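You operate a simulated robot arm through the tools that you are given. There is no shell and no other tool. Be economical: measure what you need, move in short steps, check, and stop when the job is done.

You are at the controls of a simulated robot arm. One attempt, no reset.

JOB
Roll a 2 mm waist into the cylinder with the grey top and put it in the blue tray.
Fine: the roller lever ends at back; the other cylinder stays.

Only the result counts: the job must be done as asked and must still hold three seconds after the hand-in. Knocking over, shifting, dropping, spilling or breaking anything else fails it.

ROBOT AND FRAMES
A 7-joint arm with a two-finger parallel gripper, fixed in place. Base frame: the origin is at the foot of the arm, x ahead of it, y to its left, z up; the work surface is at about z = 80.2. Readings come in cm, rad, newtons and seconds.
With the tool pointing down near the work surface it reaches from about 24 to 68 cm from the base axis. Its first joint turns from -1.152 to 1.152 rad. Payload 2.4 kg.
Tool frame: the origin (TCP) lies between the finger pads and is the grasp point; the fingertips stand 3 cm ahead of it; z points along the fingers, y is the line along which they close. The gripper opens to 9.4 cm. The fingers are 2.8 cm wide and 1 cm thick; the gripper's body (5 by 9.6 cm) begins 5.5 cm behind the TCP.
Orientation is told as [roll, pitch, yaw] about the base's x, y, z axes, in that order, counted from this pose: with the fingers straight down and closing along the base's y, the tool's x points along the base's -x, its y along +y and its z along -z.

CONTROLS
- The arm moves only by the tool play_rows. Its argument "series" is a list of rows, each an object (a shift or turn left out is 0, a gripper value left out holds the last) with "hand": the gripper command, from -1 (shut) to 1 (fully open), values between in proportion; "slide": the shift along the tool's x, y, z in cm, a list of three; "delta_rot": the turn, a rotation vector about the tool's x, y, z in rad, a list of three. In form: [{"hand": hand, "slide": [dx, dy, dz], "delta_rot": [rx, ry, rz]}, ...]. A call has 1 to 8 rows; each row shifts and turns the commanded pose from where the row before left it, along the tool's axes as they then stand. Each row takes 0.2 s and may step no farther than 5 cm and 0.15 rad from the row before; otherwise, or with a gripper value out of range, the whole call is refused. A pose out of reach is approached as far as the arm can. The call stops where the force on the tool passes 40 N (or 10 N more than at its start, if that is more) or the arm is blocked; 0.2 s more then pass. The fingers move at their own pace (about 15.3 cm/s each) and stop on an object; they squeeze with about 35 N. The grip force told is the motor's: it shows also when the fingers shut on nothing. Time passes only in rows, and 0.2 s behind the last, so rows that do not move let the fingers close. It gives the time, the measured TCP pose, the force on the tool (base axes), the opening and the grip force at its end, in the units of the frame above (readings bear some noise).
- Cameras (640 x 400 px; columns grow to the right, rows downward): "scene" is fixed at [2.91, 47.19, 143.69]; the picture's right is [-0.81, -0.59, 0.00], its down [-0.38, 0.52, -0.77] and it looks along [0.45, -0.62, -0.64] (base axes); focal length 332 px, centre (320, 200). "wrist" rides on the gripper at [7.6, 1.4, -10.2] in the tool frame; the picture's right is [-0.18, 0.98, 0.00], its down [-0.75, -0.14, -0.64] and it looks along [-0.63, -0.12, 0.77] (tool axes); focal length 243 px, centre (320, 200). There is no depth. A picture from a camera that has moved, and an enlarged one, comes with that camera's place and axes in the base frame and with its lens.
- capture(camera): a new picture of that camera. No time passes.
- inspect(camera, box): a new picture of the part [left, top, right, bottom] of that camera's present view, enlarged. No time passes.
- close_job(): hands the job in; it is judged then, once.

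Work in short steps. Places have to be worked out from the pictures, the camera data and where the tool is seen: move nearer, look again, correct. Check each grasp and each placing, and mend what went wrong. You have 120 turns and 84 pictures in all, those below and enlarged ones among them. Open the gripper and draw the arm clear of the work before you hand the job in, unless the task says otherwise; then end with one line.

The tools are called as name(argument=value, ...) on one line, values as JSON. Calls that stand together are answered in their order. play_rows: Moves the arm, as the interface text tells. Its arguments: {"type":"object","properties":{"series":{"type":"array","items":{"type":"object","properties":{"hand":{"type":"number"},"slide":{"type":"array","items":{"type":"number"}},"delta_rot":{"type":"array","items":{"type":"number"}}}}}},"required":["series"]} The other tools are called the same way: capture (camera) takes a picture; inspect (camera, box) takes an enlarged picture of a part of a camera's view; close_job () hands the job in.

At the start:

```text
time: 0.0
eef_pos: [39.84, 9.47, 106.6]
orientation: [0.0, 0.0, 0.001]
force: [-0.2, 0.6, 0.6]
gripper_width: 9.38
finger_force: 0.1
```

scene: 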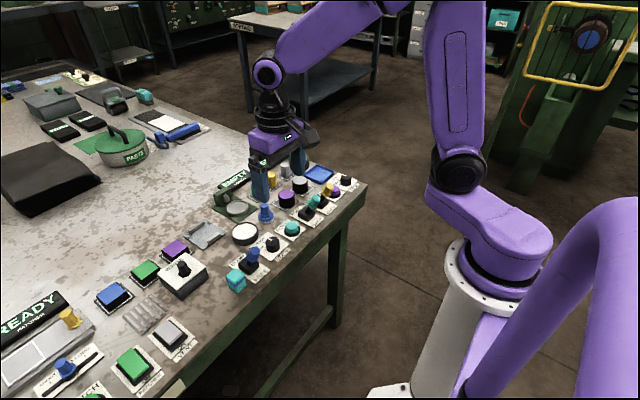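
wrist: 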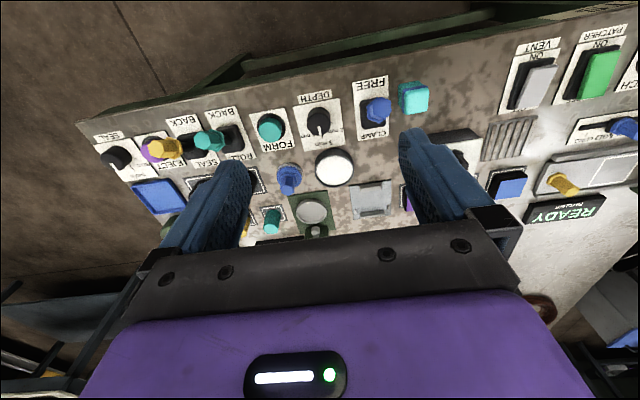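

The panel has many controls; I'll enlarge the relevant area in both views first.

inspect(camera="scene", box=[200, 150, 370, 256])

inspect(camera="wrist", box=[80, 60, 440, 285])

inspect(camera="scene", box=[0, 220, 290, 400])

```text
3.76 times, centred on (285, 203) of scene
camera zoom: at [2.91, 47.19, 143.69], right [-0.81, -0.59, 0.0], down [-0.38, 0.52, -0.77], along [0.45, -0.62, -0.64], focal length 1252 px, centre (452, 189)
```

zoom: 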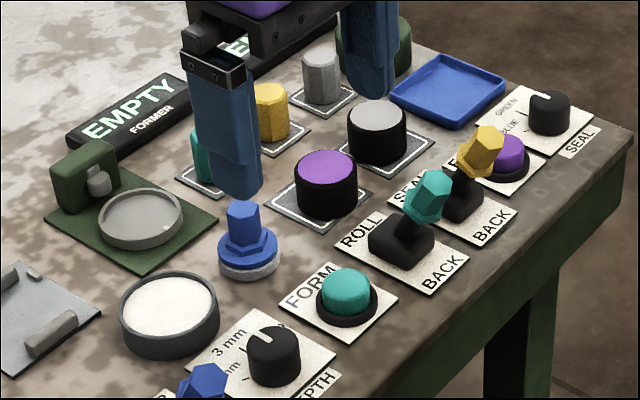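

```text
1.78 times, centred on (260, 172) of wrist
camera zoom: at [32.18, 10.73, 116.71], right [0.18, 0.98, 0.0], down [0.75, -0.14, 0.64], along [0.63, -0.12, -0.77], focal length 431 px, centre (427, 249)
```

zoom: 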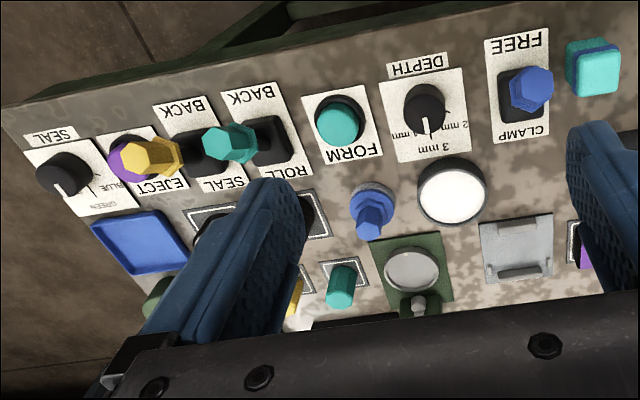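

```text
2.21 times, centred on (145, 310) of scene
camera zoom: at [2.91, 47.19, 143.69], right [-0.81, -0.59, 0.0], down [-0.38, 0.52, -0.77], along [0.45, -0.62, -0.64], focal length 734 px, centre (706, -43)
```

zoom: 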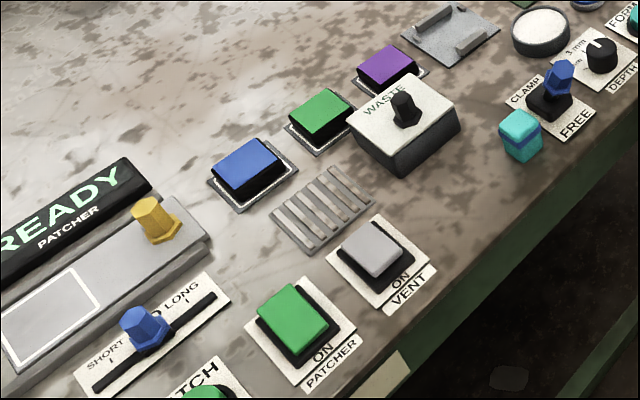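

I'll lift and swing back to see the panel from above and read the labels around the former.

play_rows(series=[{"hand": 1, "slide": [0, -4, -1]}, {"slide": [0, -4, -1]}, {"slide": [0, -4, -1]}, {"slide": [0, -4, 0]}])

capture(camera="wrist")

inspect(camera="scene", box=[200, 150, 370, 256])

```text
time: 1.0
eef_pos: [39.86, -6.6, 109.66]
orientation: [-0.001, 0.0, 0.001]
force: [-0.1, 0.8, 0.2]
gripper_width: 9.42
finger_force: 0.0
```

```text
78 pictures are left
camera wrist: at [32.21, -5.33, 119.84], right [0.18, 0.98, 0.0], down [0.75, -0.14, 0.64], along [0.63, -0.12, -0.77], focal length 243 px, centre (320, 200)
```

wrist: 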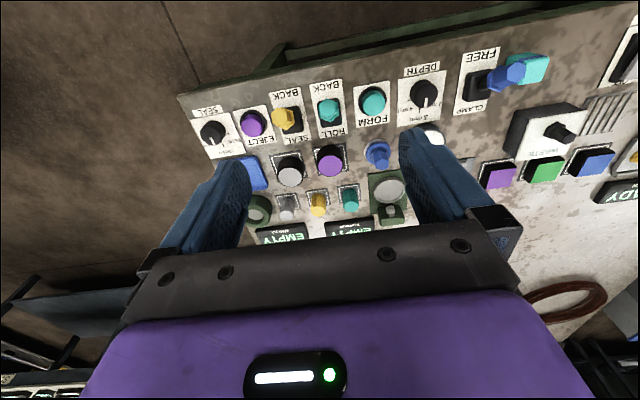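

```text
3.76 times, centred on (285, 203) of scene
camera zoom: at [2.91, 47.19, 143.69], right [-0.81, -0.59, 0.0], down [-0.38, 0.52, -0.77], along [0.45, -0.62, -0.64], focal length 1252 px, centre (452, 189)
```

zoom: 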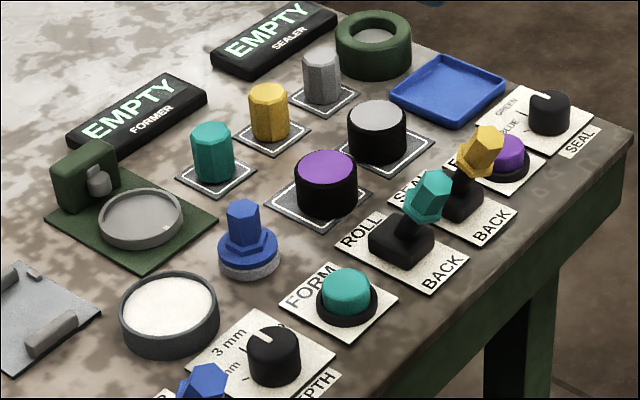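

The ROLL lever leans towards BACK now, and the former is empty. I'll move nearer to the DEPTH knob to read its dial.

play_rows(series=[{"slide": [0, 4, 3]}, {"slide": [0, 4, 3]}, {"slide": [0, 4, 3]}, {"slide": [0, 4, 3]}, {}])

capture(camera="wrist")

inspect(camera="scene", box=[220, 220, 320, 282])

```text
time: 2.2
eef_pos: [39.95, 9.42, 97.55]
orientation: [0.0, 0.0, -0.003]
force: [-0.1, -0.2, -0.6]
gripper_width: 9.39
finger_force: 0.1
```

```text
76 pictures are left
camera wrist: at [32.16, 10.68, 107.6], right [0.18, 0.98, 0.0], down [0.75, -0.14, 0.64], along [0.63, -0.12, -0.77], focal length 243 px, centre (320, 200)
```

wrist: 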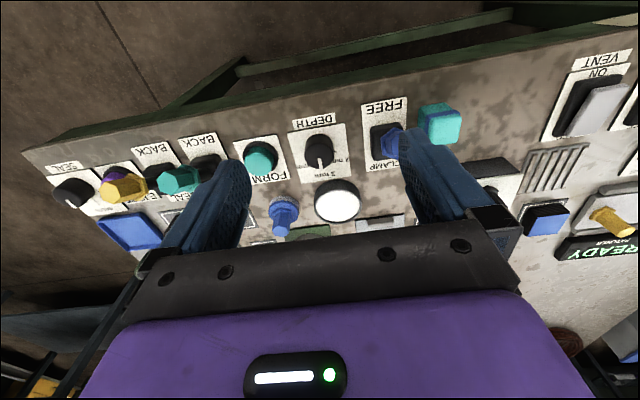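

```text
6.40 times, centred on (270, 251) of scene
camera zoom: at [2.91, 47.19, 143.69], right [-0.81, -0.59, 0.0], down [-0.38, 0.52, -0.77], along [0.45, -0.62, -0.64], focal length 2128 px, centre (640, -126)
```

zoom: 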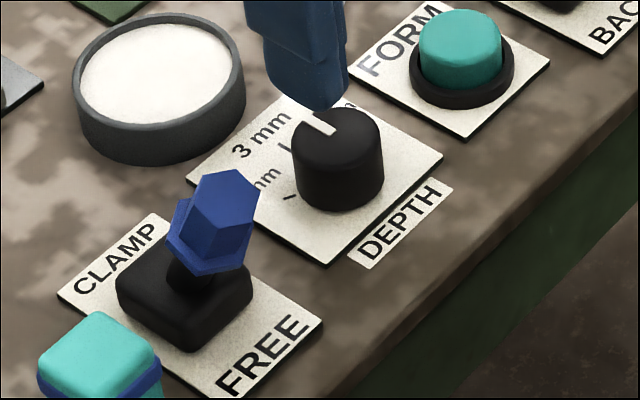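

inspect(camera="wrist", box=[280, 110, 360, 190])

```text
5.00 times, centred on (320, 150) of wrist
camera zoom: at [32.16, 10.68, 107.6], right [0.18, 0.98, 0.0], down [0.75, -0.14, 0.64], along [0.63, -0.12, -0.77], focal length 1213 px, centre (320, 450)
```

zoom: 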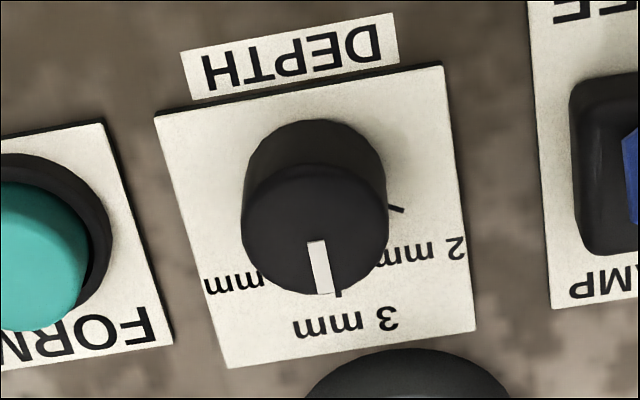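

The pointer is at 3 mm (towards +x), with 2 mm on its +y side. The knob is near (46.4, 7.8) with its top at about z 82, so I'll narrow the fingers and move above it.

play_rows(series=[{"hand": 0.06, "slide": [-3.2, -0.8, 1]}, {"slide": [-3.2, -0.8, 1]}, {"slide": [0, 0, 3.5]}, {}, {}])

capture(camera="wrist")

inspect(camera="scene", box=[220, 220, 320, 282])

```text
time: 3.4
eef_pos: [46.39, 7.52, 92.03]
orientation: [-0.001, 0.001, 0.001]
force: [0.6, -0.4, 0.0]
gripper_width: 4.98
finger_force: 0.1
```

```text
73 pictures are left
camera wrist: at [38.7, 8.95, 102.22], right [0.18, 0.98, 0.0], down [0.75, -0.14, 0.64], along [0.63, -0.12, -0.77], focal length 243 px, centre (320, 200)
```

wrist: 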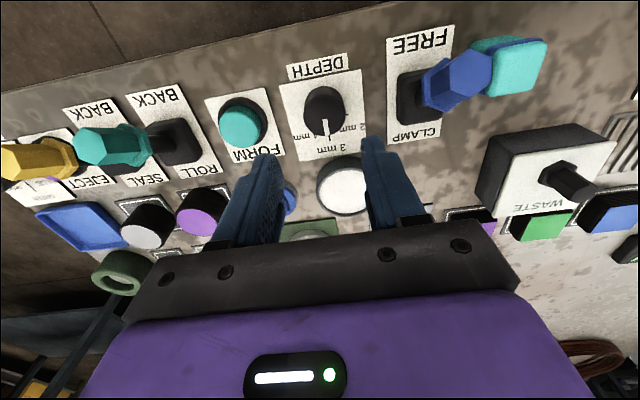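

```text
6.40 times, centred on (270, 251) of scene
camera zoom: at [2.91, 47.19, 143.69], right [-0.81, -0.59, 0.0], down [-0.38, 0.52, -0.77], along [0.45, -0.62, -0.64], focal length 2128 px, centre (640, -126)
```

zoom: 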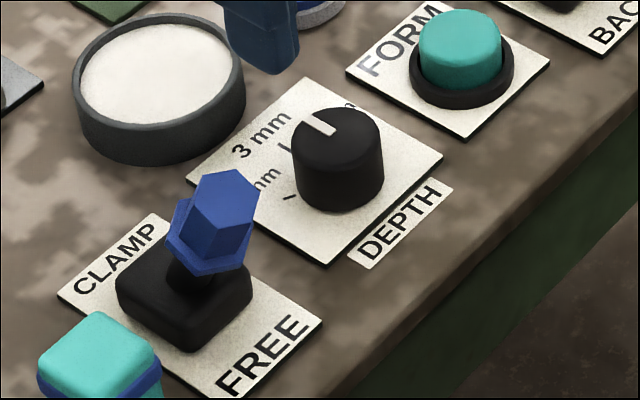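

inspect(camera="wrist", box=[274, 64, 374, 164])

```text
4.00 times, centred on (324, 114) of wrist
camera zoom: at [38.7, 8.95, 102.22], right [0.18, 0.98, 0.0], down [0.75, -0.14, 0.64], along [0.63, -0.12, -0.77], focal length 970 px, centre (304, 544)
```

zoom: 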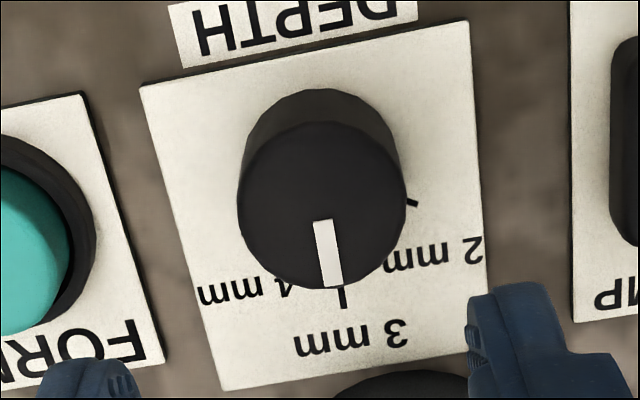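

The knob centre is about (46.3, 7.87) and 2 mm lies about 60° towards +y. I'll descend and grip the knob.

play_rows(series=[{"hand": 0.06, "slide": [0, 0.35, 2]}, {"slide": [0, 0, 3]}, {"slide": [0, 0, 2.9]}, {}, {"hand": -1}, {}])

inspect(camera="scene", box=[220, 220, 320, 282])

```text
time: 4.8
eef_pos: [46.29, 7.97, 83.91]
orientation: [-0.001, -0.001, -0.002]
force: [1.0, -3.8, -8.1]
gripper_width: 3.48
finger_force: 44.7
```

```text
6.40 times, centred on (270, 251) of scene
camera zoom: at [2.92, 47.17, 143.69], right [-0.81, -0.59, 0.0], down [-0.38, 0.52, -0.77], along [0.45, -0.62, -0.64], focal length 2128 px, centre (640, -126)
```

zoom: 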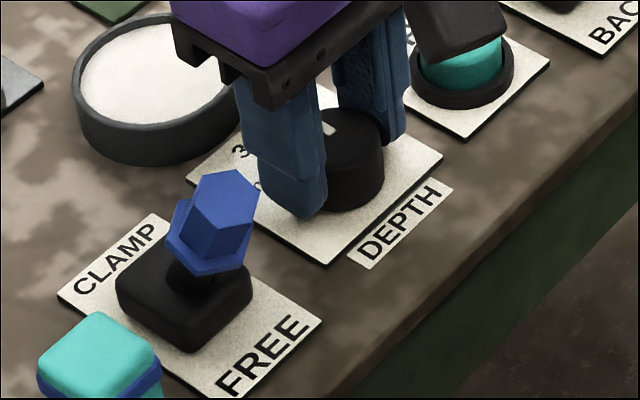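

Gripped at 3.48 cm. Now I turn it about 60° towards 2 mm (counter-clockwise from above, negative about tool z).

play_rows(series=[{"delta_rot": [0, 0, -0.15]}, {"delta_rot": [0, 0, -0.15]}, {"delta_rot": [0, 0, -0.15]}, {"delta_rot": [0, 0, -0.15]}, {"delta_rot": [0, 0, -0.15]}, {"delta_rot": [0, 0, -0.15]}, {"delta_rot": [0, 0, -0.15]}, {}])

inspect(camera="scene", box=[220, 220, 320, 282])

```text
time: 6.6
eef_pos: [46.35, 8.16, 84.05]
orientation: [0.001, 0.002, 1.053]
force: [-3.2, -5.8, 28.0]
gripper_width: 3.48
finger_force: 44.8
```

```text
6.40 times, centred on (270, 251) of scene
camera zoom: at [2.86, 47.17, 143.7], right [-0.81, -0.59, 0.0], down [-0.38, 0.52, -0.77], along [0.45, -0.62, -0.64], focal length 2128 px, centre (640, -126)
```

zoom: 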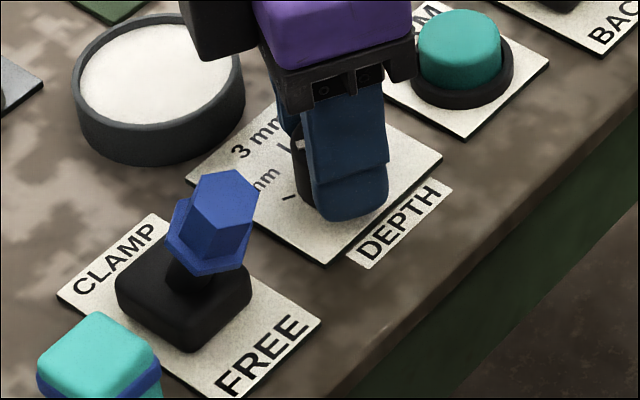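

It turned. I'll release and rise to check the pointer against the tick.

play_rows(series=[{"hand": 0.1, "slide": [0, 0, -0.1]}, {}, {"slide": [0, 0, -3]}, {"slide": [0, 0, -4]}, {}])

inspect(camera="scene", box=[240, 220, 300, 258])

capture(camera="wrist")

```text
time: 7.8
eef_pos: [46.24, 8.09, 91.08]
orientation: [0.0, -0.002, 1.049]
force: [-0.1, -0.2, 0.9]
gripper_width: 5.17
finger_force: 0.1
```

```text
10.53 times, centred on (270, 239) of scene
camera zoom: at [2.91, 47.19, 143.69], right [-0.81, -0.59, 0.0], down [-0.38, 0.52, -0.77], along [0.45, -0.62, -0.64], focal length 3500 px, centre (846, -210)
```

zoom: 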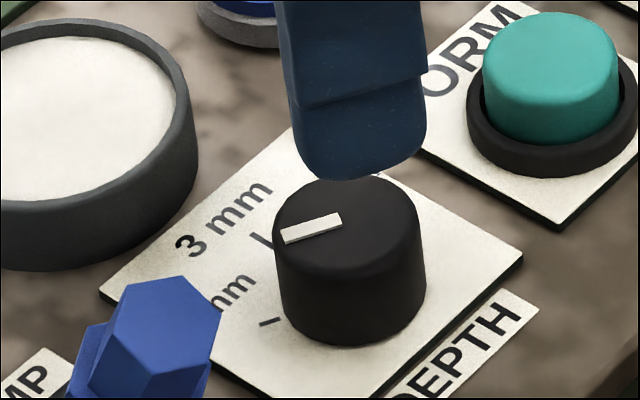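

```text
67 pictures are left
camera wrist: at [41.07, 2.15, 101.21], right [-0.76, 0.65, 0.0], down [0.5, 0.58, 0.64], along [0.42, 0.49, -0.77], focal length 243 px, centre (320, 200)
```

wrist: 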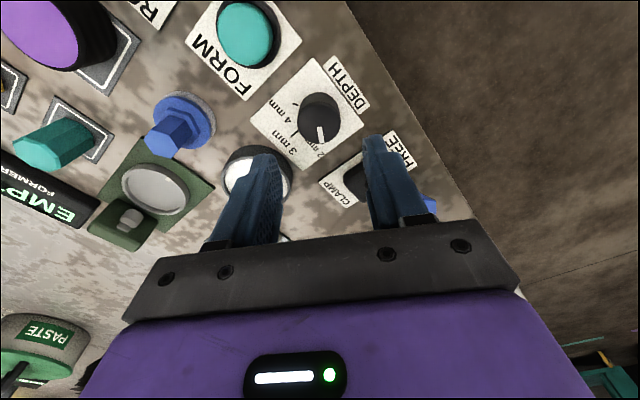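

inspect(camera="wrist", box=[270, 70, 370, 170])

```text
4.00 times, centred on (320, 120) of wrist
camera zoom: at [41.07, 2.15, 101.21], right [-0.76, 0.65, 0.0], down [0.5, 0.58, 0.64], along [0.42, 0.49, -0.77], focal length 970 px, centre (320, 520)
```

zoom: 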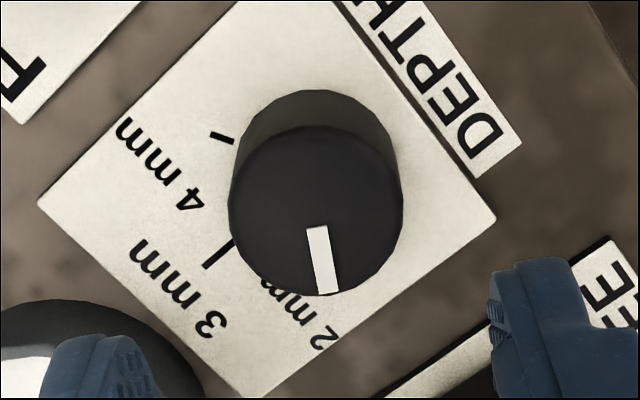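

The pointer now lies on the 2 mm mark (about 57–60°, mark at 60°). I'll rise, turn back to yaw 0, and then view the grey-topped cylinder.

play_rows(series=[{"hand": 0.3, "slide": [0, 0, -2], "delta_rot": [0, 0, 0.15]}, {"slide": [0, 0, -2], "delta_rot": [0, 0, 0.15]}, {"slide": [0, 0, -1], "delta_rot": [0, 0, 0.15]}, {"delta_rot": [0, 0, 0.15]}, {"delta_rot": [0, 0, 0.15]}, {"delta_rot": [0, 0, 0.15]}, {"delta_rot": [0, 0, 0.15]}])

play_rows(series=[{"slide": [0, -4.5, 0]}, {"slide": [0, -4.5, 0]}, {"slide": [0, -4.5, 0]}, {"slide": [0, -4.5, 0]}, {"slide": [0, -3.4, 0]}, {}])

capture(camera="wrist")

inspect(camera="scene", box=[200, 150, 370, 256])

```text
time: 9.4
eef_pos: [46.28, 8.15, 96.22]
orientation: [0.0, 0.002, -0.004]
force: [-0.1, -0.5, 0.1]
gripper_width: 6.11
finger_force: 0.1
```

```text
time: 10.8
eef_pos: [46.3, -13.34, 96.33]
orientation: [0.001, 0.0, 0.002]
force: [0.0, 0.1, 0.0]
gripper_width: 6.13
finger_force: 0.1
```

```text
65 pictures are left
camera wrist: at [38.6, -11.98, 106.44], right [0.18, 0.98, 0.0], down [0.75, -0.14, 0.64], along [0.63, -0.12, -0.77], focal length 243 px, centre (320, 200)
```

wrist: 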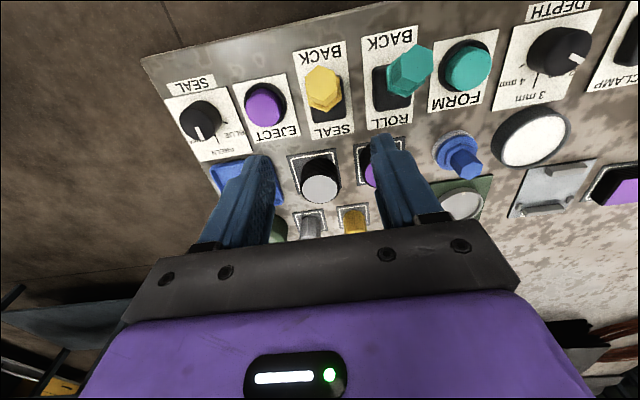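

```text
3.76 times, centred on (285, 203) of scene
camera zoom: at [2.91, 47.18, 143.69], right [-0.81, -0.59, 0.0], down [-0.38, 0.52, -0.77], along [0.45, -0.62, -0.64], focal length 1252 px, centre (452, 189)
```

zoom: 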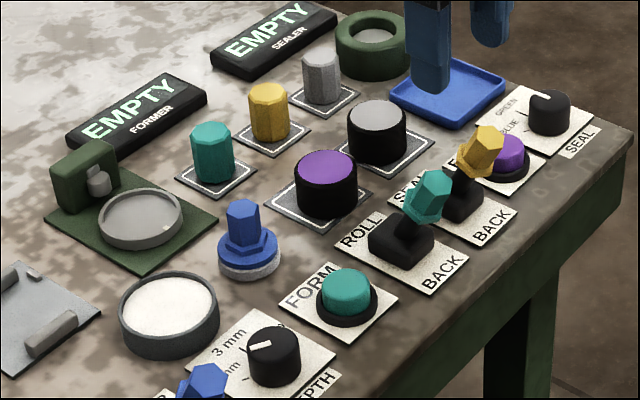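

The grey-topped cylinder is about (55.5, −15.2) with its top at z≈83.5. I'll move over it and look again before descending.

play_rows(series=[{"hand": 0.4, "slide": [-4.6, -0.9, 2]}, {"slide": [-4.6, -0.9, 2]}, {"slide": [0, 0, 2.5]}, {}])

capture(camera="wrist")

inspect(camera="scene", box=[200, 150, 370, 256])

```text
refused: row 1 steps farther than a row can; nothing moved
```

```text
63 pictures are left
camera wrist: at [38.6, -11.98, 106.44], right [0.18, 0.98, 0.0], down [0.75, -0.14, 0.64], along [0.63, -0.12, -0.77], focal length 243 px, centre (320, 200)
```

wrist: 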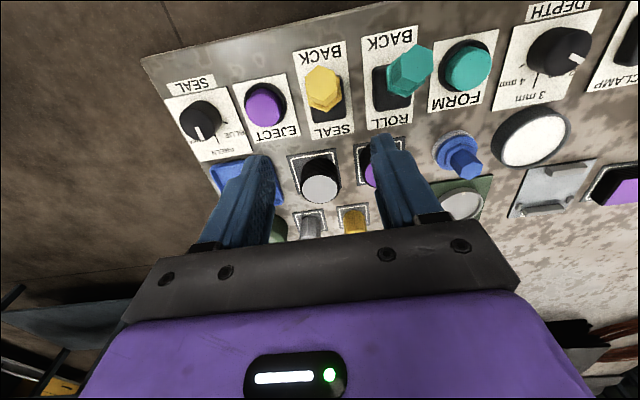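

```text
3.76 times, centred on (285, 203) of scene
camera zoom: at [2.91, 47.18, 143.69], right [-0.81, -0.59, 0.0], down [-0.38, 0.52, -0.77], along [0.45, -0.62, -0.64], focal length 1252 px, centre (452, 189)
```

zoom: 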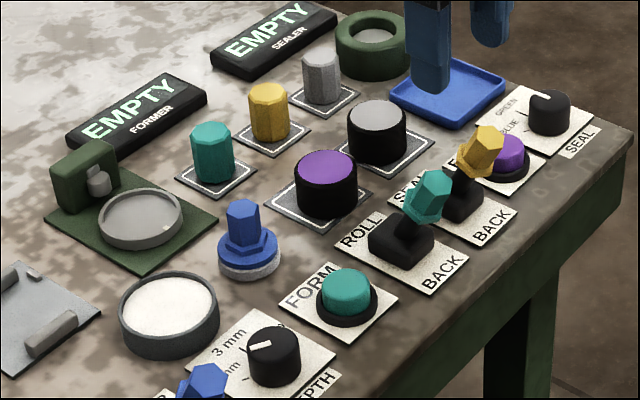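

The row was too long, so I'll split the move into smaller steps.

play_rows(series=[{"hand": 0.4, "slide": [-3.1, -0.6, 1.5]}, {"slide": [-3.1, -0.6, 1.5]}, {"slide": [-3.0, -0.6, 1.5]}, {"slide": [0, 0, 2]}, {}])

capture(camera="wrist")

inspect(camera="scene", box=[200, 150, 370, 256])

```text
time: 12.0
eef_pos: [55.44, -14.85, 89.67]
orientation: [-0.001, 0.001, 0.0]
force: [0.0, -0.3, -0.8]
gripper_width: 6.59
finger_force: 0.0
```

```text
61 pictures are left
camera wrist: at [47.79, -13.62, 99.93], right [0.18, 0.98, 0.0], down [0.75, -0.14, 0.64], along [0.63, -0.12, -0.77], focal length 243 px, centre (320, 200)
```

wrist: 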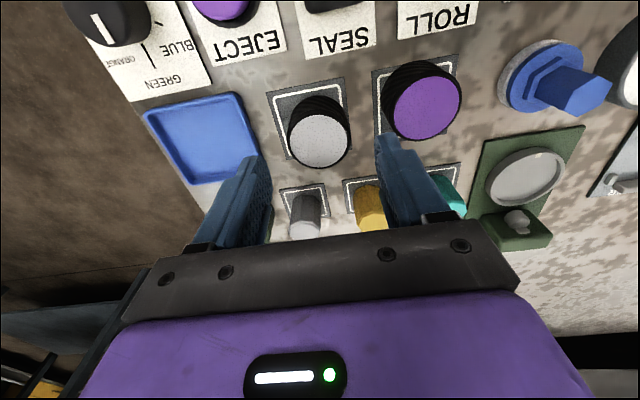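

```text
3.76 times, centred on (285, 203) of scene
camera zoom: at [2.91, 47.19, 143.69], right [-0.81, -0.59, 0.0], down [-0.38, 0.52, -0.77], along [0.45, -0.62, -0.64], focal length 1252 px, centre (452, 189)
```

zoom: 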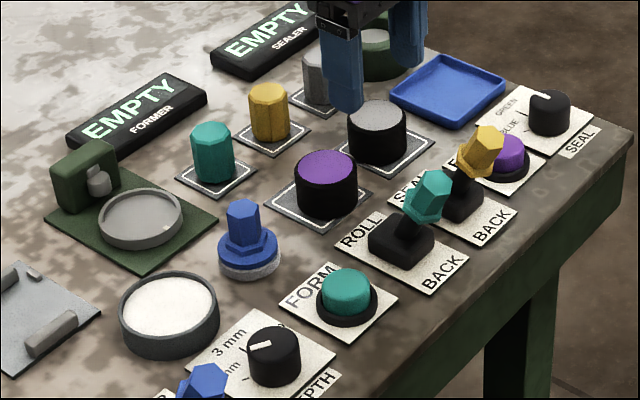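

The cylinder is at about (55.55, −15.12) and 4.75 cm across. I'll set the opening to 5.8 to stay clear of the purple one, descend and grip.

play_rows(series=[{"hand": 0.235, "slide": [-0.1, -0.28, 0]}, {}, {"slide": [0, 0, 2.5]}, {"slide": [0, 0, 2.8]}, {}, {"hand": -1}, {}])

capture(camera="wrist")

inspect(camera="scene", box=[200, 150, 370, 256])

```text
time: 13.6
eef_pos: [55.71, -15.16, 84.5]
orientation: [0.0, 0.0, -0.001]
force: [-0.5, -0.3, 0.2]
gripper_width: 4.65
finger_force: 34.6
```

```text
59 pictures are left
camera wrist: at [48.02, -13.94, 94.69], right [0.18, 0.98, 0.0], down [0.75, -0.14, 0.64], along [0.63, -0.12, -0.77], focal length 243 px, centre (320, 200)
```

wrist: 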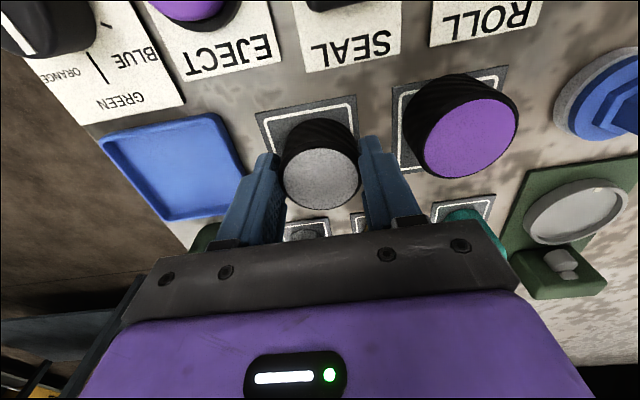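

```text
3.76 times, centred on (285, 203) of scene
camera zoom: at [2.91, 47.19, 143.69], right [-0.81, -0.59, 0.0], down [-0.38, 0.52, -0.77], along [0.45, -0.62, -0.64], focal length 1252 px, centre (452, 189)
```

zoom: 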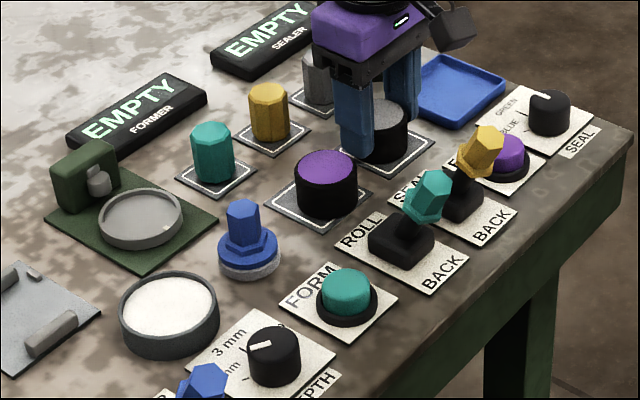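

The cylinder is held at 4.65 cm. I'll lift it and carry it towards the former, stopping short on the −y side to measure the socket.

play_rows(series=[{"slide": [0, 0, -3]}, {"slide": [0, 0, -4]}, {"slide": [0, 0, -3]}, {"slide": [-1, 3.5, 0]}, {"slide": [-1, 3.5, 0]}, {"slide": [-1, 3, 0]}, {}])

capture(camera="wrist")

inspect(camera="scene", box=[190, 170, 286, 230])

```text
time: 15.2
eef_pos: [58.53, -5.11, 94.36]
orientation: [0.001, -0.001, 0.0]
force: [-0.3, 0.4, -1.1]
gripper_width: 4.7
finger_force: 35.1
```

```text
57 pictures are left
camera wrist: at [50.91, -3.77, 104.62], right [0.18, 0.98, 0.0], down [0.75, -0.14, 0.64], along [0.63, -0.12, -0.77], focal length 243 px, centre (320, 200)
```

wrist: 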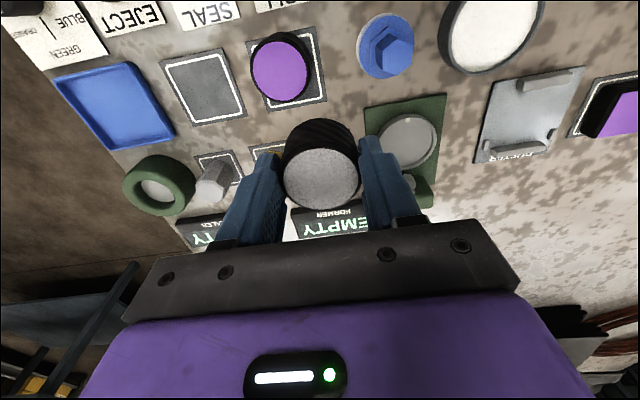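

```text
6.67 times, centred on (238, 200) of scene
camera zoom: at [2.91, 47.19, 143.69], right [-0.81, -0.59, 0.0], down [-0.38, 0.52, -0.77], along [0.45, -0.62, -0.64], focal length 2216 px, centre (867, 200)
```

zoom: 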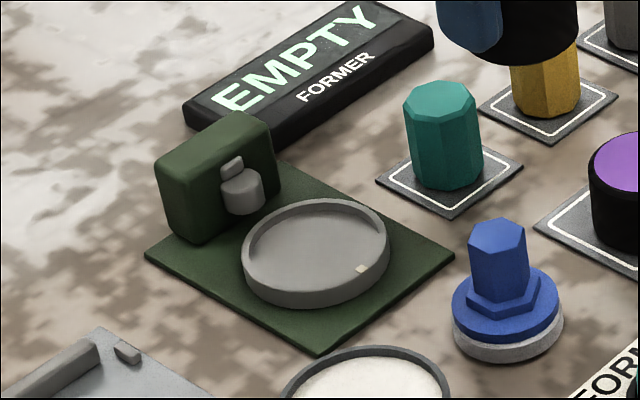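

inspect(camera="wrist", box=[360, 90, 460, 215])

```text
3.20 times, centred on (410, 152) of wrist
camera zoom: at [50.91, -3.77, 104.62], right [0.18, 0.98, 0.0], down [0.75, -0.14, 0.64], along [0.63, -0.12, -0.77], focal length 776 px, centre (32, 352)
```

zoom: 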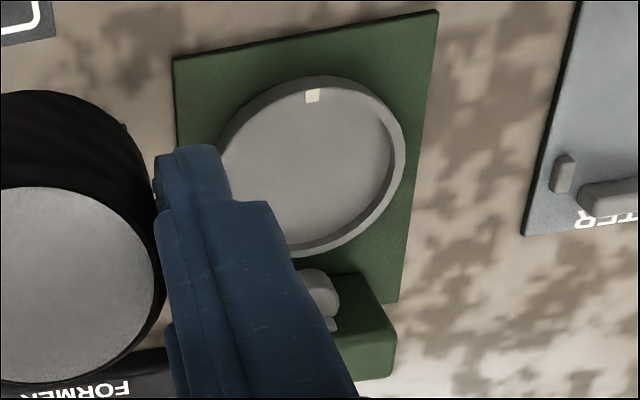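

The socket has a pale index mark on its −x rim, and the cylinder may carry a bump or mark. I'll take a closer look at the held cylinder.

inspect(camera="wrist", box=[270, 105, 370, 215])

inspect(camera="scene", box=[240, 140, 300, 200])

inspect(camera="wrist", box=[240, 20, 330, 110])

```text
3.64 times, centred on (320, 160) of wrist
camera zoom: at [50.91, -3.77, 104.62], right [0.18, 0.98, 0.0], down [0.75, -0.14, 0.64], along [0.63, -0.12, -0.77], focal length 882 px, centre (320, 346)
```

zoom: 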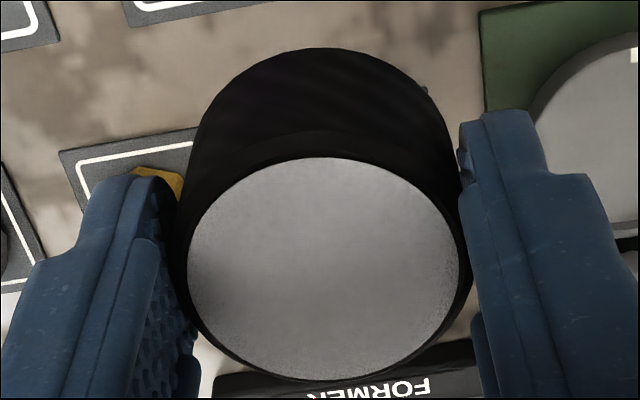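

```text
6.67 times, centred on (270, 170) of scene
camera zoom: at [2.91, 47.19, 143.69], right [-0.81, -0.59, 0.0], down [-0.38, 0.52, -0.77], along [0.45, -0.62, -0.64], focal length 2216 px, centre (653, 400)
```

zoom: 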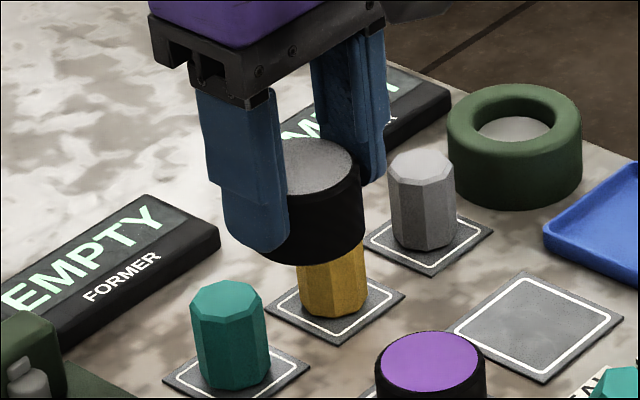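

```text
4.44 times, centred on (285, 65) of wrist
camera zoom: at [50.91, -3.77, 104.62], right [0.18, 0.98, 0.0], down [0.75, -0.14, 0.64], along [0.63, -0.12, -0.77], focal length 1078 px, centre (476, 800)
```

zoom: 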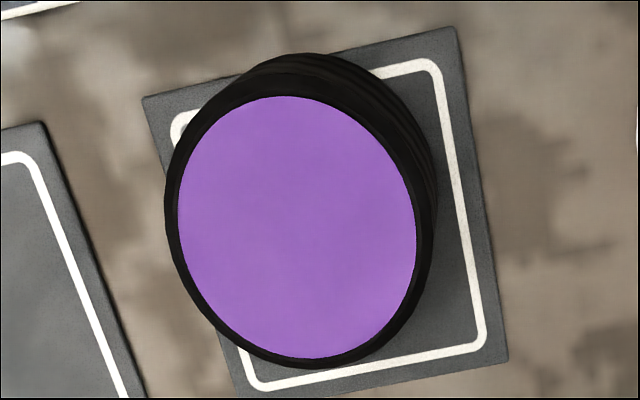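

inspect(camera="wrist", box=[320, 115, 360, 155])

```text
10.00 times, centred on (340, 135) of wrist
camera zoom: at [50.91, -3.77, 104.62], right [0.18, 0.98, 0.0], down [0.75, -0.14, 0.64], along [0.63, -0.12, -0.77], focal length 2426 px, centre (120, 850)
```

zoom: 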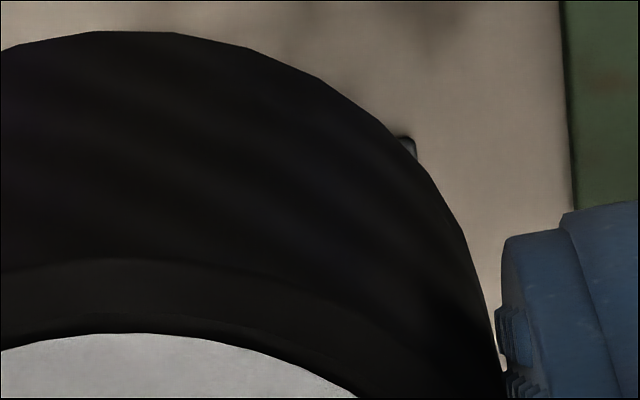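

The small corner is probably the teal part's pad behind the cylinder. I estimate the socket centre at about (64.0, 3.1), so I'll hover the cylinder above it and check from both cameras.

play_rows(series=[{"slide": [-1.8, 2.8, 0]}, {"slide": [-1.8, 2.8, 1]}, {"slide": [-1.8, 2.6, 2]}, {"slide": [0, 0, 3]}, {}])

capture(camera="wrist")

inspect(camera="scene", box=[190, 160, 286, 220])

```text
time: 16.4
eef_pos: [63.85, 2.82, 88.43]
orientation: [0.0, 0.0, -0.002]
force: [0.3, 0.2, -1.2]
gripper_width: 4.69
finger_force: 34.8
```

```text
50 pictures are left
camera wrist: at [56.19, 4.22, 98.58], right [0.18, 0.98, 0.0], down [0.75, -0.14, 0.64], along [0.63, -0.12, -0.77], focal length 243 px, centre (320, 200)
```

wrist: 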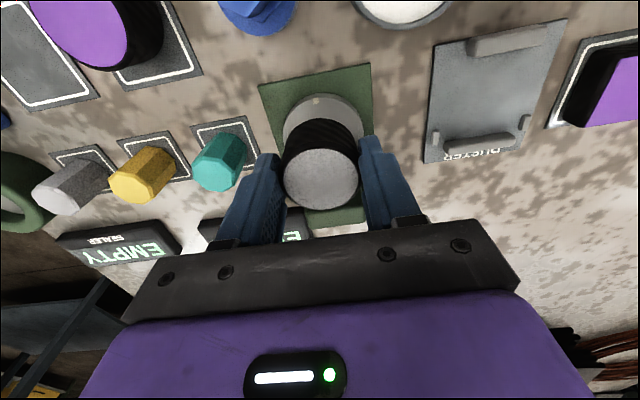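

```text
6.67 times, centred on (238, 190) of scene
camera zoom: at [2.91, 47.19, 143.69], right [-0.81, -0.59, 0.0], down [-0.38, 0.52, -0.77], along [0.45, -0.62, -0.64], focal length 2216 px, centre (867, 267)
```

zoom: 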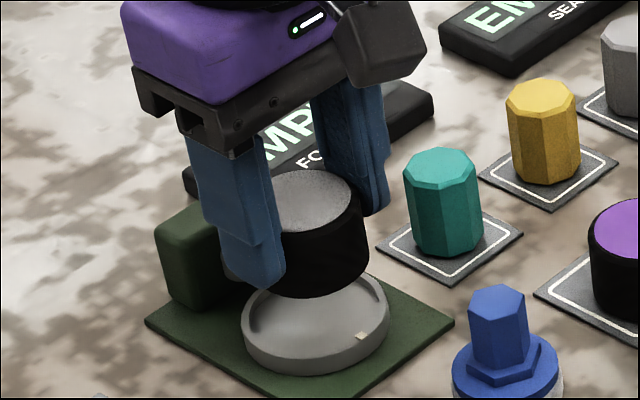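

inspect(camera="wrist", box=[250, 60, 390, 180])

```text
3.33 times, centred on (320, 120) of wrist
camera zoom: at [56.19, 4.22, 98.58], right [0.18, 0.98, 0.0], down [0.75, -0.14, 0.64], along [0.63, -0.12, -0.77], focal length 809 px, centre (320, 467)
```

zoom: 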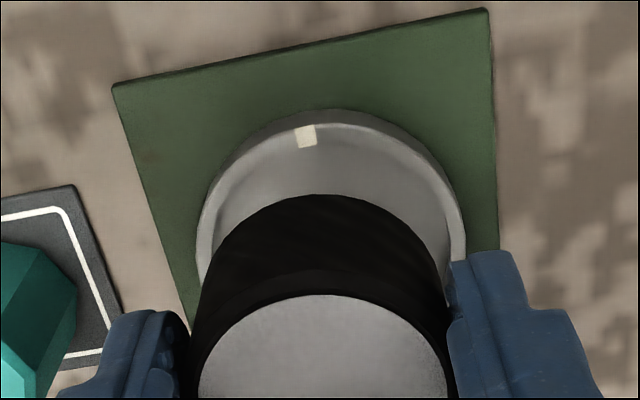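

The socket centre refines to (64.2, 2.9), and the cylinder sits slightly on the −x side of it. I'll correct and descend gently.

play_rows(series=[{"slide": [-0.28, 0.08, 0]}, {"slide": [0, 0, 1.5]}, {"slide": [0, 0, 1]}, {"slide": [0, 0, 0.4]}, {}])

inspect(camera="scene", box=[190, 160, 286, 220])

inspect(camera="wrist", box=[250, 60, 390, 180])

```text
time: 17.6
eef_pos: [64.21, 2.76, 85.4]
orientation: [0.001, 0.002, -0.001]
force: [0.2, -0.2, -0.6]
gripper_width: 4.7
finger_force: 35.3
```

```text
6.67 times, centred on (238, 190) of scene
camera zoom: at [2.91, 47.19, 143.69], right [-0.81, -0.59, 0.0], down [-0.38, 0.52, -0.77], along [0.45, -0.62, -0.64], focal length 2216 px, centre (867, 267)
```

zoom: 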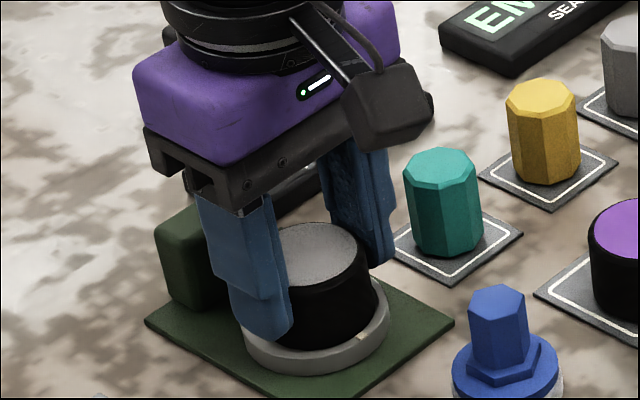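

```text
3.33 times, centred on (320, 120) of wrist
camera zoom: at [56.44, 4.23, 95.62], right [0.18, 0.98, 0.0], down [0.75, -0.14, 0.64], along [0.63, -0.12, -0.77], focal length 809 px, centre (320, 467)
```

zoom: 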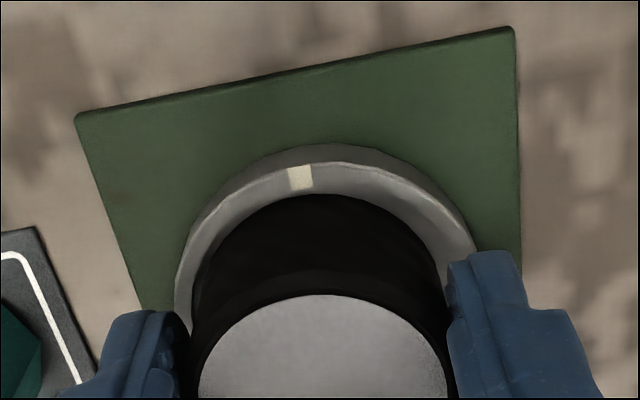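

Nearly concentric; the socket is about 0.12 cm further +y. I'll nudge and lower in small steps.

play_rows(series=[{"slide": [-0.03, 0.13, 0.1]}, {"slide": [0, 0, 0.15]}, {"slide": [0, 0, 0.15]}, {}])

inspect(camera="wrist", box=[250, 60, 390, 180])

```text
time: 18.6
eef_pos: [64.23, 2.97, 85.34]
orientation: [0.001, -0.001, 0.001]
force: [-16.3, -3.3, 36.2]
gripper_width: 4.69
finger_force: 35.1
```

```text
3.33 times, centred on (320, 120) of wrist
camera zoom: at [56.53, 4.34, 95.5], right [0.18, 0.98, 0.0], down [0.75, -0.14, 0.64], along [0.63, -0.12, -0.77], focal length 809 px, centre (320, 467)
```

zoom: 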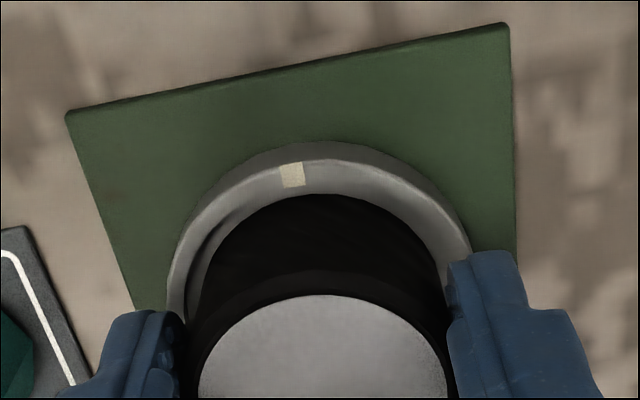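

Contact at TCP z 85.34. I'll check from the side whether it is on the rim or on the floor.

inspect(camera="scene", box=[220, 185, 260, 225])

```text
10.00 times, centred on (240, 205) of scene
camera zoom: at [2.79, 47.18, 143.69], right [-0.81, -0.59, 0.0], down [-0.38, 0.52, -0.77], along [0.45, -0.62, -0.64], focal length 3324 px, centre (1120, 150)
```

zoom: 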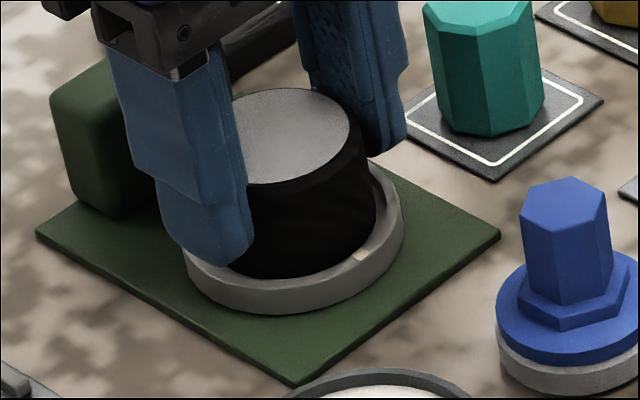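

Contact seems biased: there is a gap on the −y side and a push towards −x. I'll lift slightly, shift −x/−y a touch, and try again.

play_rows(series=[{"slide": [0, 0, -0.6]}, {"slide": [0.12, -0.12, 0]}, {"slide": [0, 0, 0.3]}, {"slide": [0, 0, 0.25]}, {}])

inspect(camera="scene", box=[220, 185, 260, 225])

inspect(camera="wrist", box=[250, 60, 390, 180])

```text
time: 19.8
eef_pos: [64.08, 2.91, 85.37]
orientation: [-0.001, 0.002, 0.0]
force: [-5.5, -1.3, 9.6]
gripper_width: 4.67
finger_force: 35.2
```

```text
10.00 times, centred on (240, 205) of scene
camera zoom: at [2.87, 47.18, 143.69], right [-0.81, -0.59, 0.0], down [-0.38, 0.52, -0.77], along [0.45, -0.62, -0.64], focal length 3324 px, centre (1120, 150)
```

zoom: 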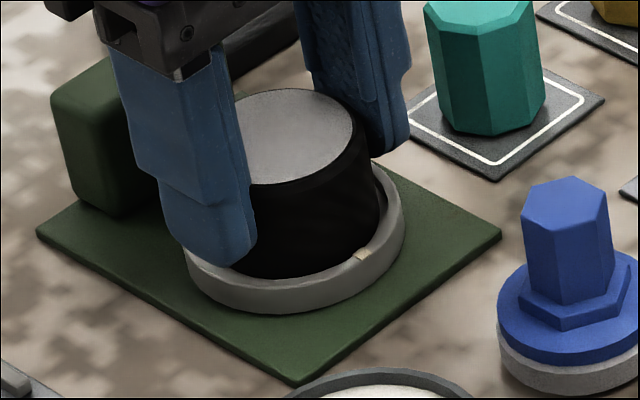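

```text
3.33 times, centred on (320, 120) of wrist
camera zoom: at [56.45, 4.35, 95.52], right [0.18, 0.98, 0.0], down [0.75, -0.14, 0.64], along [0.63, -0.12, -0.77], focal length 809 px, centre (320, 467)
```

zoom: 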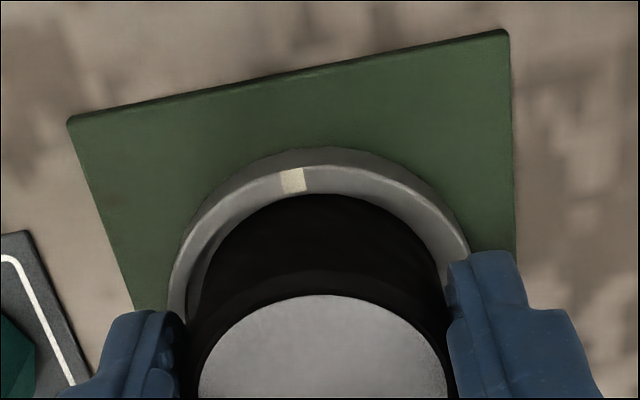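

Contact comes at the same height in both spots, so it is resting on the dish floor inside the rim, roughly concentric. I'll release and check.

play_rows(series=[{"hand": 0.15, "slide": [0, 0, 0]}, {}, {"hand": 0.3, "slide": [0, 0, -2]}, {"slide": [0, 0, -4]}, {"slide": [2, 0, -4]}, {"slide": [4, 0, -2]}, {}])

inspect(camera="scene", box=[180, 150, 280, 220])

capture(camera="wrist")

```text
time: 21.4
eef_pos: [58.11, 2.97, 97.07]
orientation: [0.0, 0.001, 0.001]
force: [0.5, 0.7, 0.2]
gripper_width: 6.14
finger_force: 0.1
```

```text
5.71 times, centred on (230, 185) of scene
camera zoom: at [2.91, 47.19, 143.69], right [-0.81, -0.59, 0.0], down [-0.38, 0.52, -0.77], along [0.45, -0.62, -0.64], focal length 1900 px, centre (834, 286)
```

zoom: 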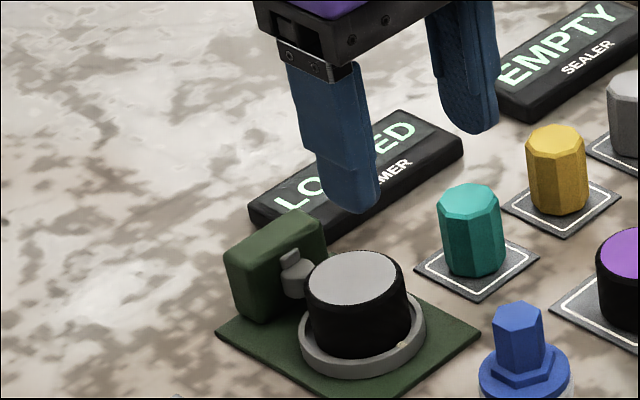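

```text
40 pictures are left
camera wrist: at [50.41, 4.4, 107.18], right [0.18, 0.98, 0.0], down [0.75, -0.14, 0.64], along [0.63, -0.12, -0.77], focal length 243 px, centre (320, 200)
```

wrist: 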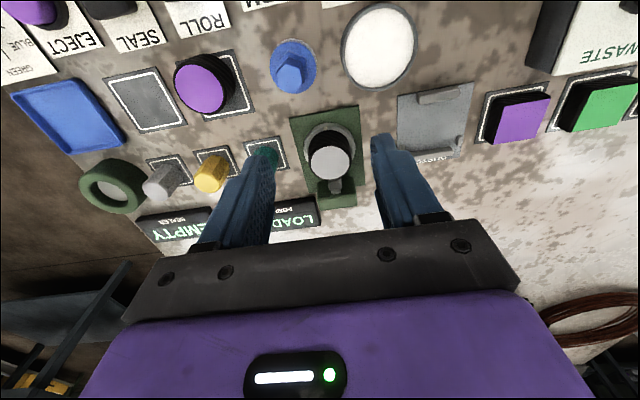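

The display shows LOADED. Next I'll set the roll lever: its handle is near (43.8, −6.6, 86.5), so I'll close the fingers and go to its −x side to push it to ROLL.

play_rows(series=[{"hand": -1, "slide": [4.5, -1.8, 0]}, {"slide": [4.5, -2, 0]}, {"slide": [4.5, -2, 0]}, {"slide": [4.3, -2, 0]}, {"slide": [0, -1.8, 1]}, {"slide": [0, 0, 4]}, {}])

inspect(camera="scene", box=[260, 140, 360, 220])

capture(camera="wrist")

```text
time: 23.0
eef_pos: [40.21, -6.8, 92.22]
orientation: [0.001, 0.0, 0.0]
force: [-1.0, 1.1, 0.9]
gripper_width: 0.0
finger_force: 32.9
```

```text
5.00 times, centred on (310, 180) of scene
camera zoom: at [2.91, 47.19, 143.69], right [-0.81, -0.59, 0.0], down [-0.38, 0.52, -0.77], along [0.45, -0.62, -0.64], focal length 1662 px, centre (370, 300)
```

zoom: 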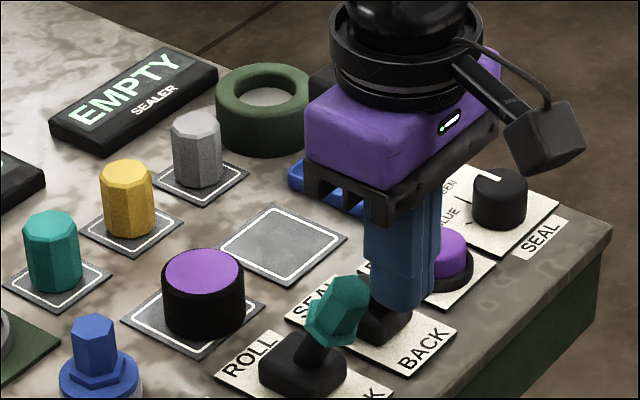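

```text
38 pictures are left
camera wrist: at [32.6, -5.4, 102.33], right [0.18, 0.98, 0.0], down [0.75, -0.14, 0.64], along [0.63, -0.12, -0.77], focal length 243 px, centre (320, 200)
```

wrist: 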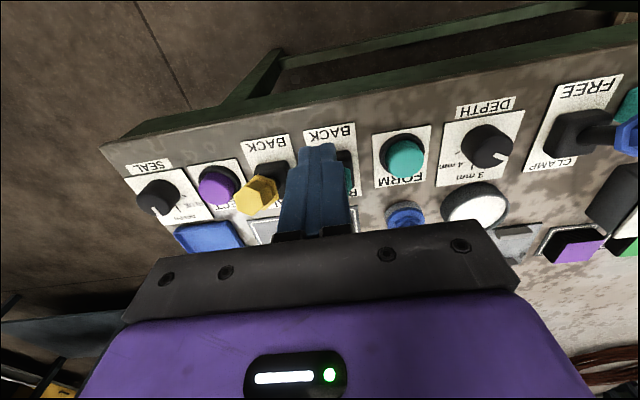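

The fingers are beside the lever; the handle centre is nearer y −6.3. I'll back off slightly, drop, and push +x gently.

play_rows(series=[{"slide": [0.7, 0.45, 0]}, {"slide": [0, 0, 3.8]}, {"slide": [-1, 0, 0]}, {"slide": [-1, 0, 0]}, {"slide": [-1, 0, 0]}, {"slide": [-1, 0, 0]}, {"slide": [-1, 0, 0]}, {}])

inspect(camera="scene", box=[180, 140, 360, 240])

```text
time: 24.8
eef_pos: [44.69, -6.31, 88.37]
orientation: [0.001, 0.0, 0.001]
force: [0.3, -0.3, -0.2]
gripper_width: 0.0
finger_force: 33.0
```

```text
3.56 times, centred on (270, 190) of scene
camera zoom: at [2.91, 47.19, 143.69], right [-0.81, -0.59, 0.0], down [-0.38, 0.52, -0.77], along [0.45, -0.62, -0.64], focal length 1182 px, centre (498, 236)
```

zoom: 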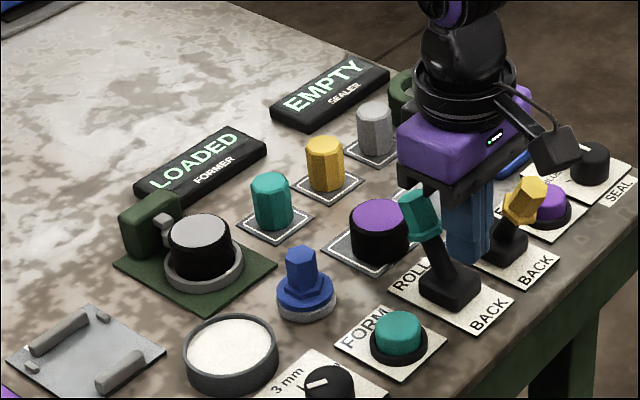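

The lever is now at ROLL and the display still says LOADED. I'll go to the FORM button near (45.6, 0.5).

play_rows(series=[{"slide": [0.5, 0, -2.5]}, {"slide": [0, 0, -2.5]}, {"slide": [-0.7, 3.4, 0]}, {"slide": [-0.7, 3.4, 0]}, {"slide": [0, 0, 3]}, {}])

capture(camera="wrist")

inspect(camera="scene", box=[180, 140, 360, 240])

```text
time: 26.2
eef_pos: [45.41, 0.55, 90.27]
orientation: [-0.001, 0.001, 0.0]
force: [0.0, 0.5, 0.0]
gripper_width: 0.02
finger_force: 32.8
```

```text
36 pictures are left
camera wrist: at [37.67, 1.88, 100.41], right [0.18, 0.98, 0.0], down [0.75, -0.14, 0.64], along [0.63, -0.12, -0.77], focal length 243 px, centre (320, 200)
```

wrist: 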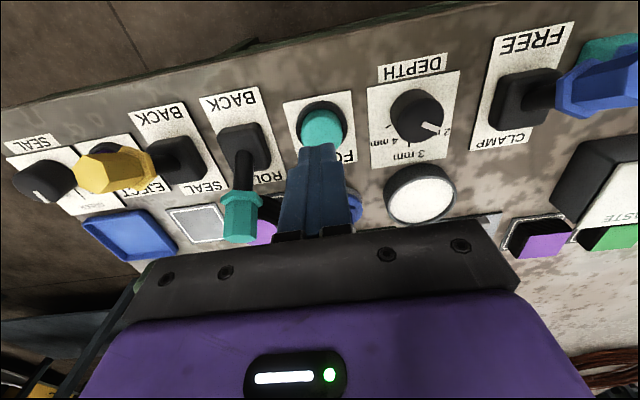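

```text
3.56 times, centred on (270, 190) of scene
camera zoom: at [2.91, 47.19, 143.69], right [-0.81, -0.59, 0.0], down [-0.38, 0.52, -0.77], along [0.45, -0.62, -0.64], focal length 1182 px, centre (498, 236)
```

zoom: 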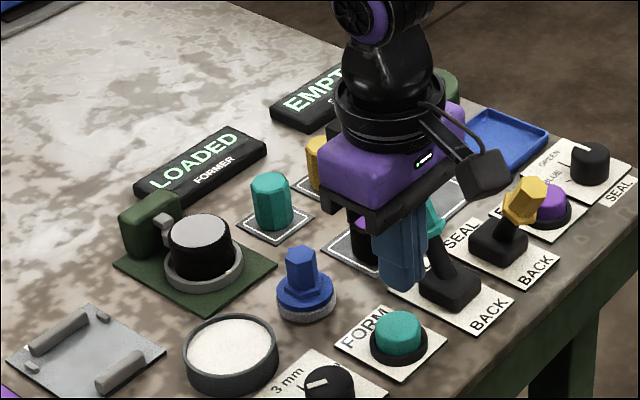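

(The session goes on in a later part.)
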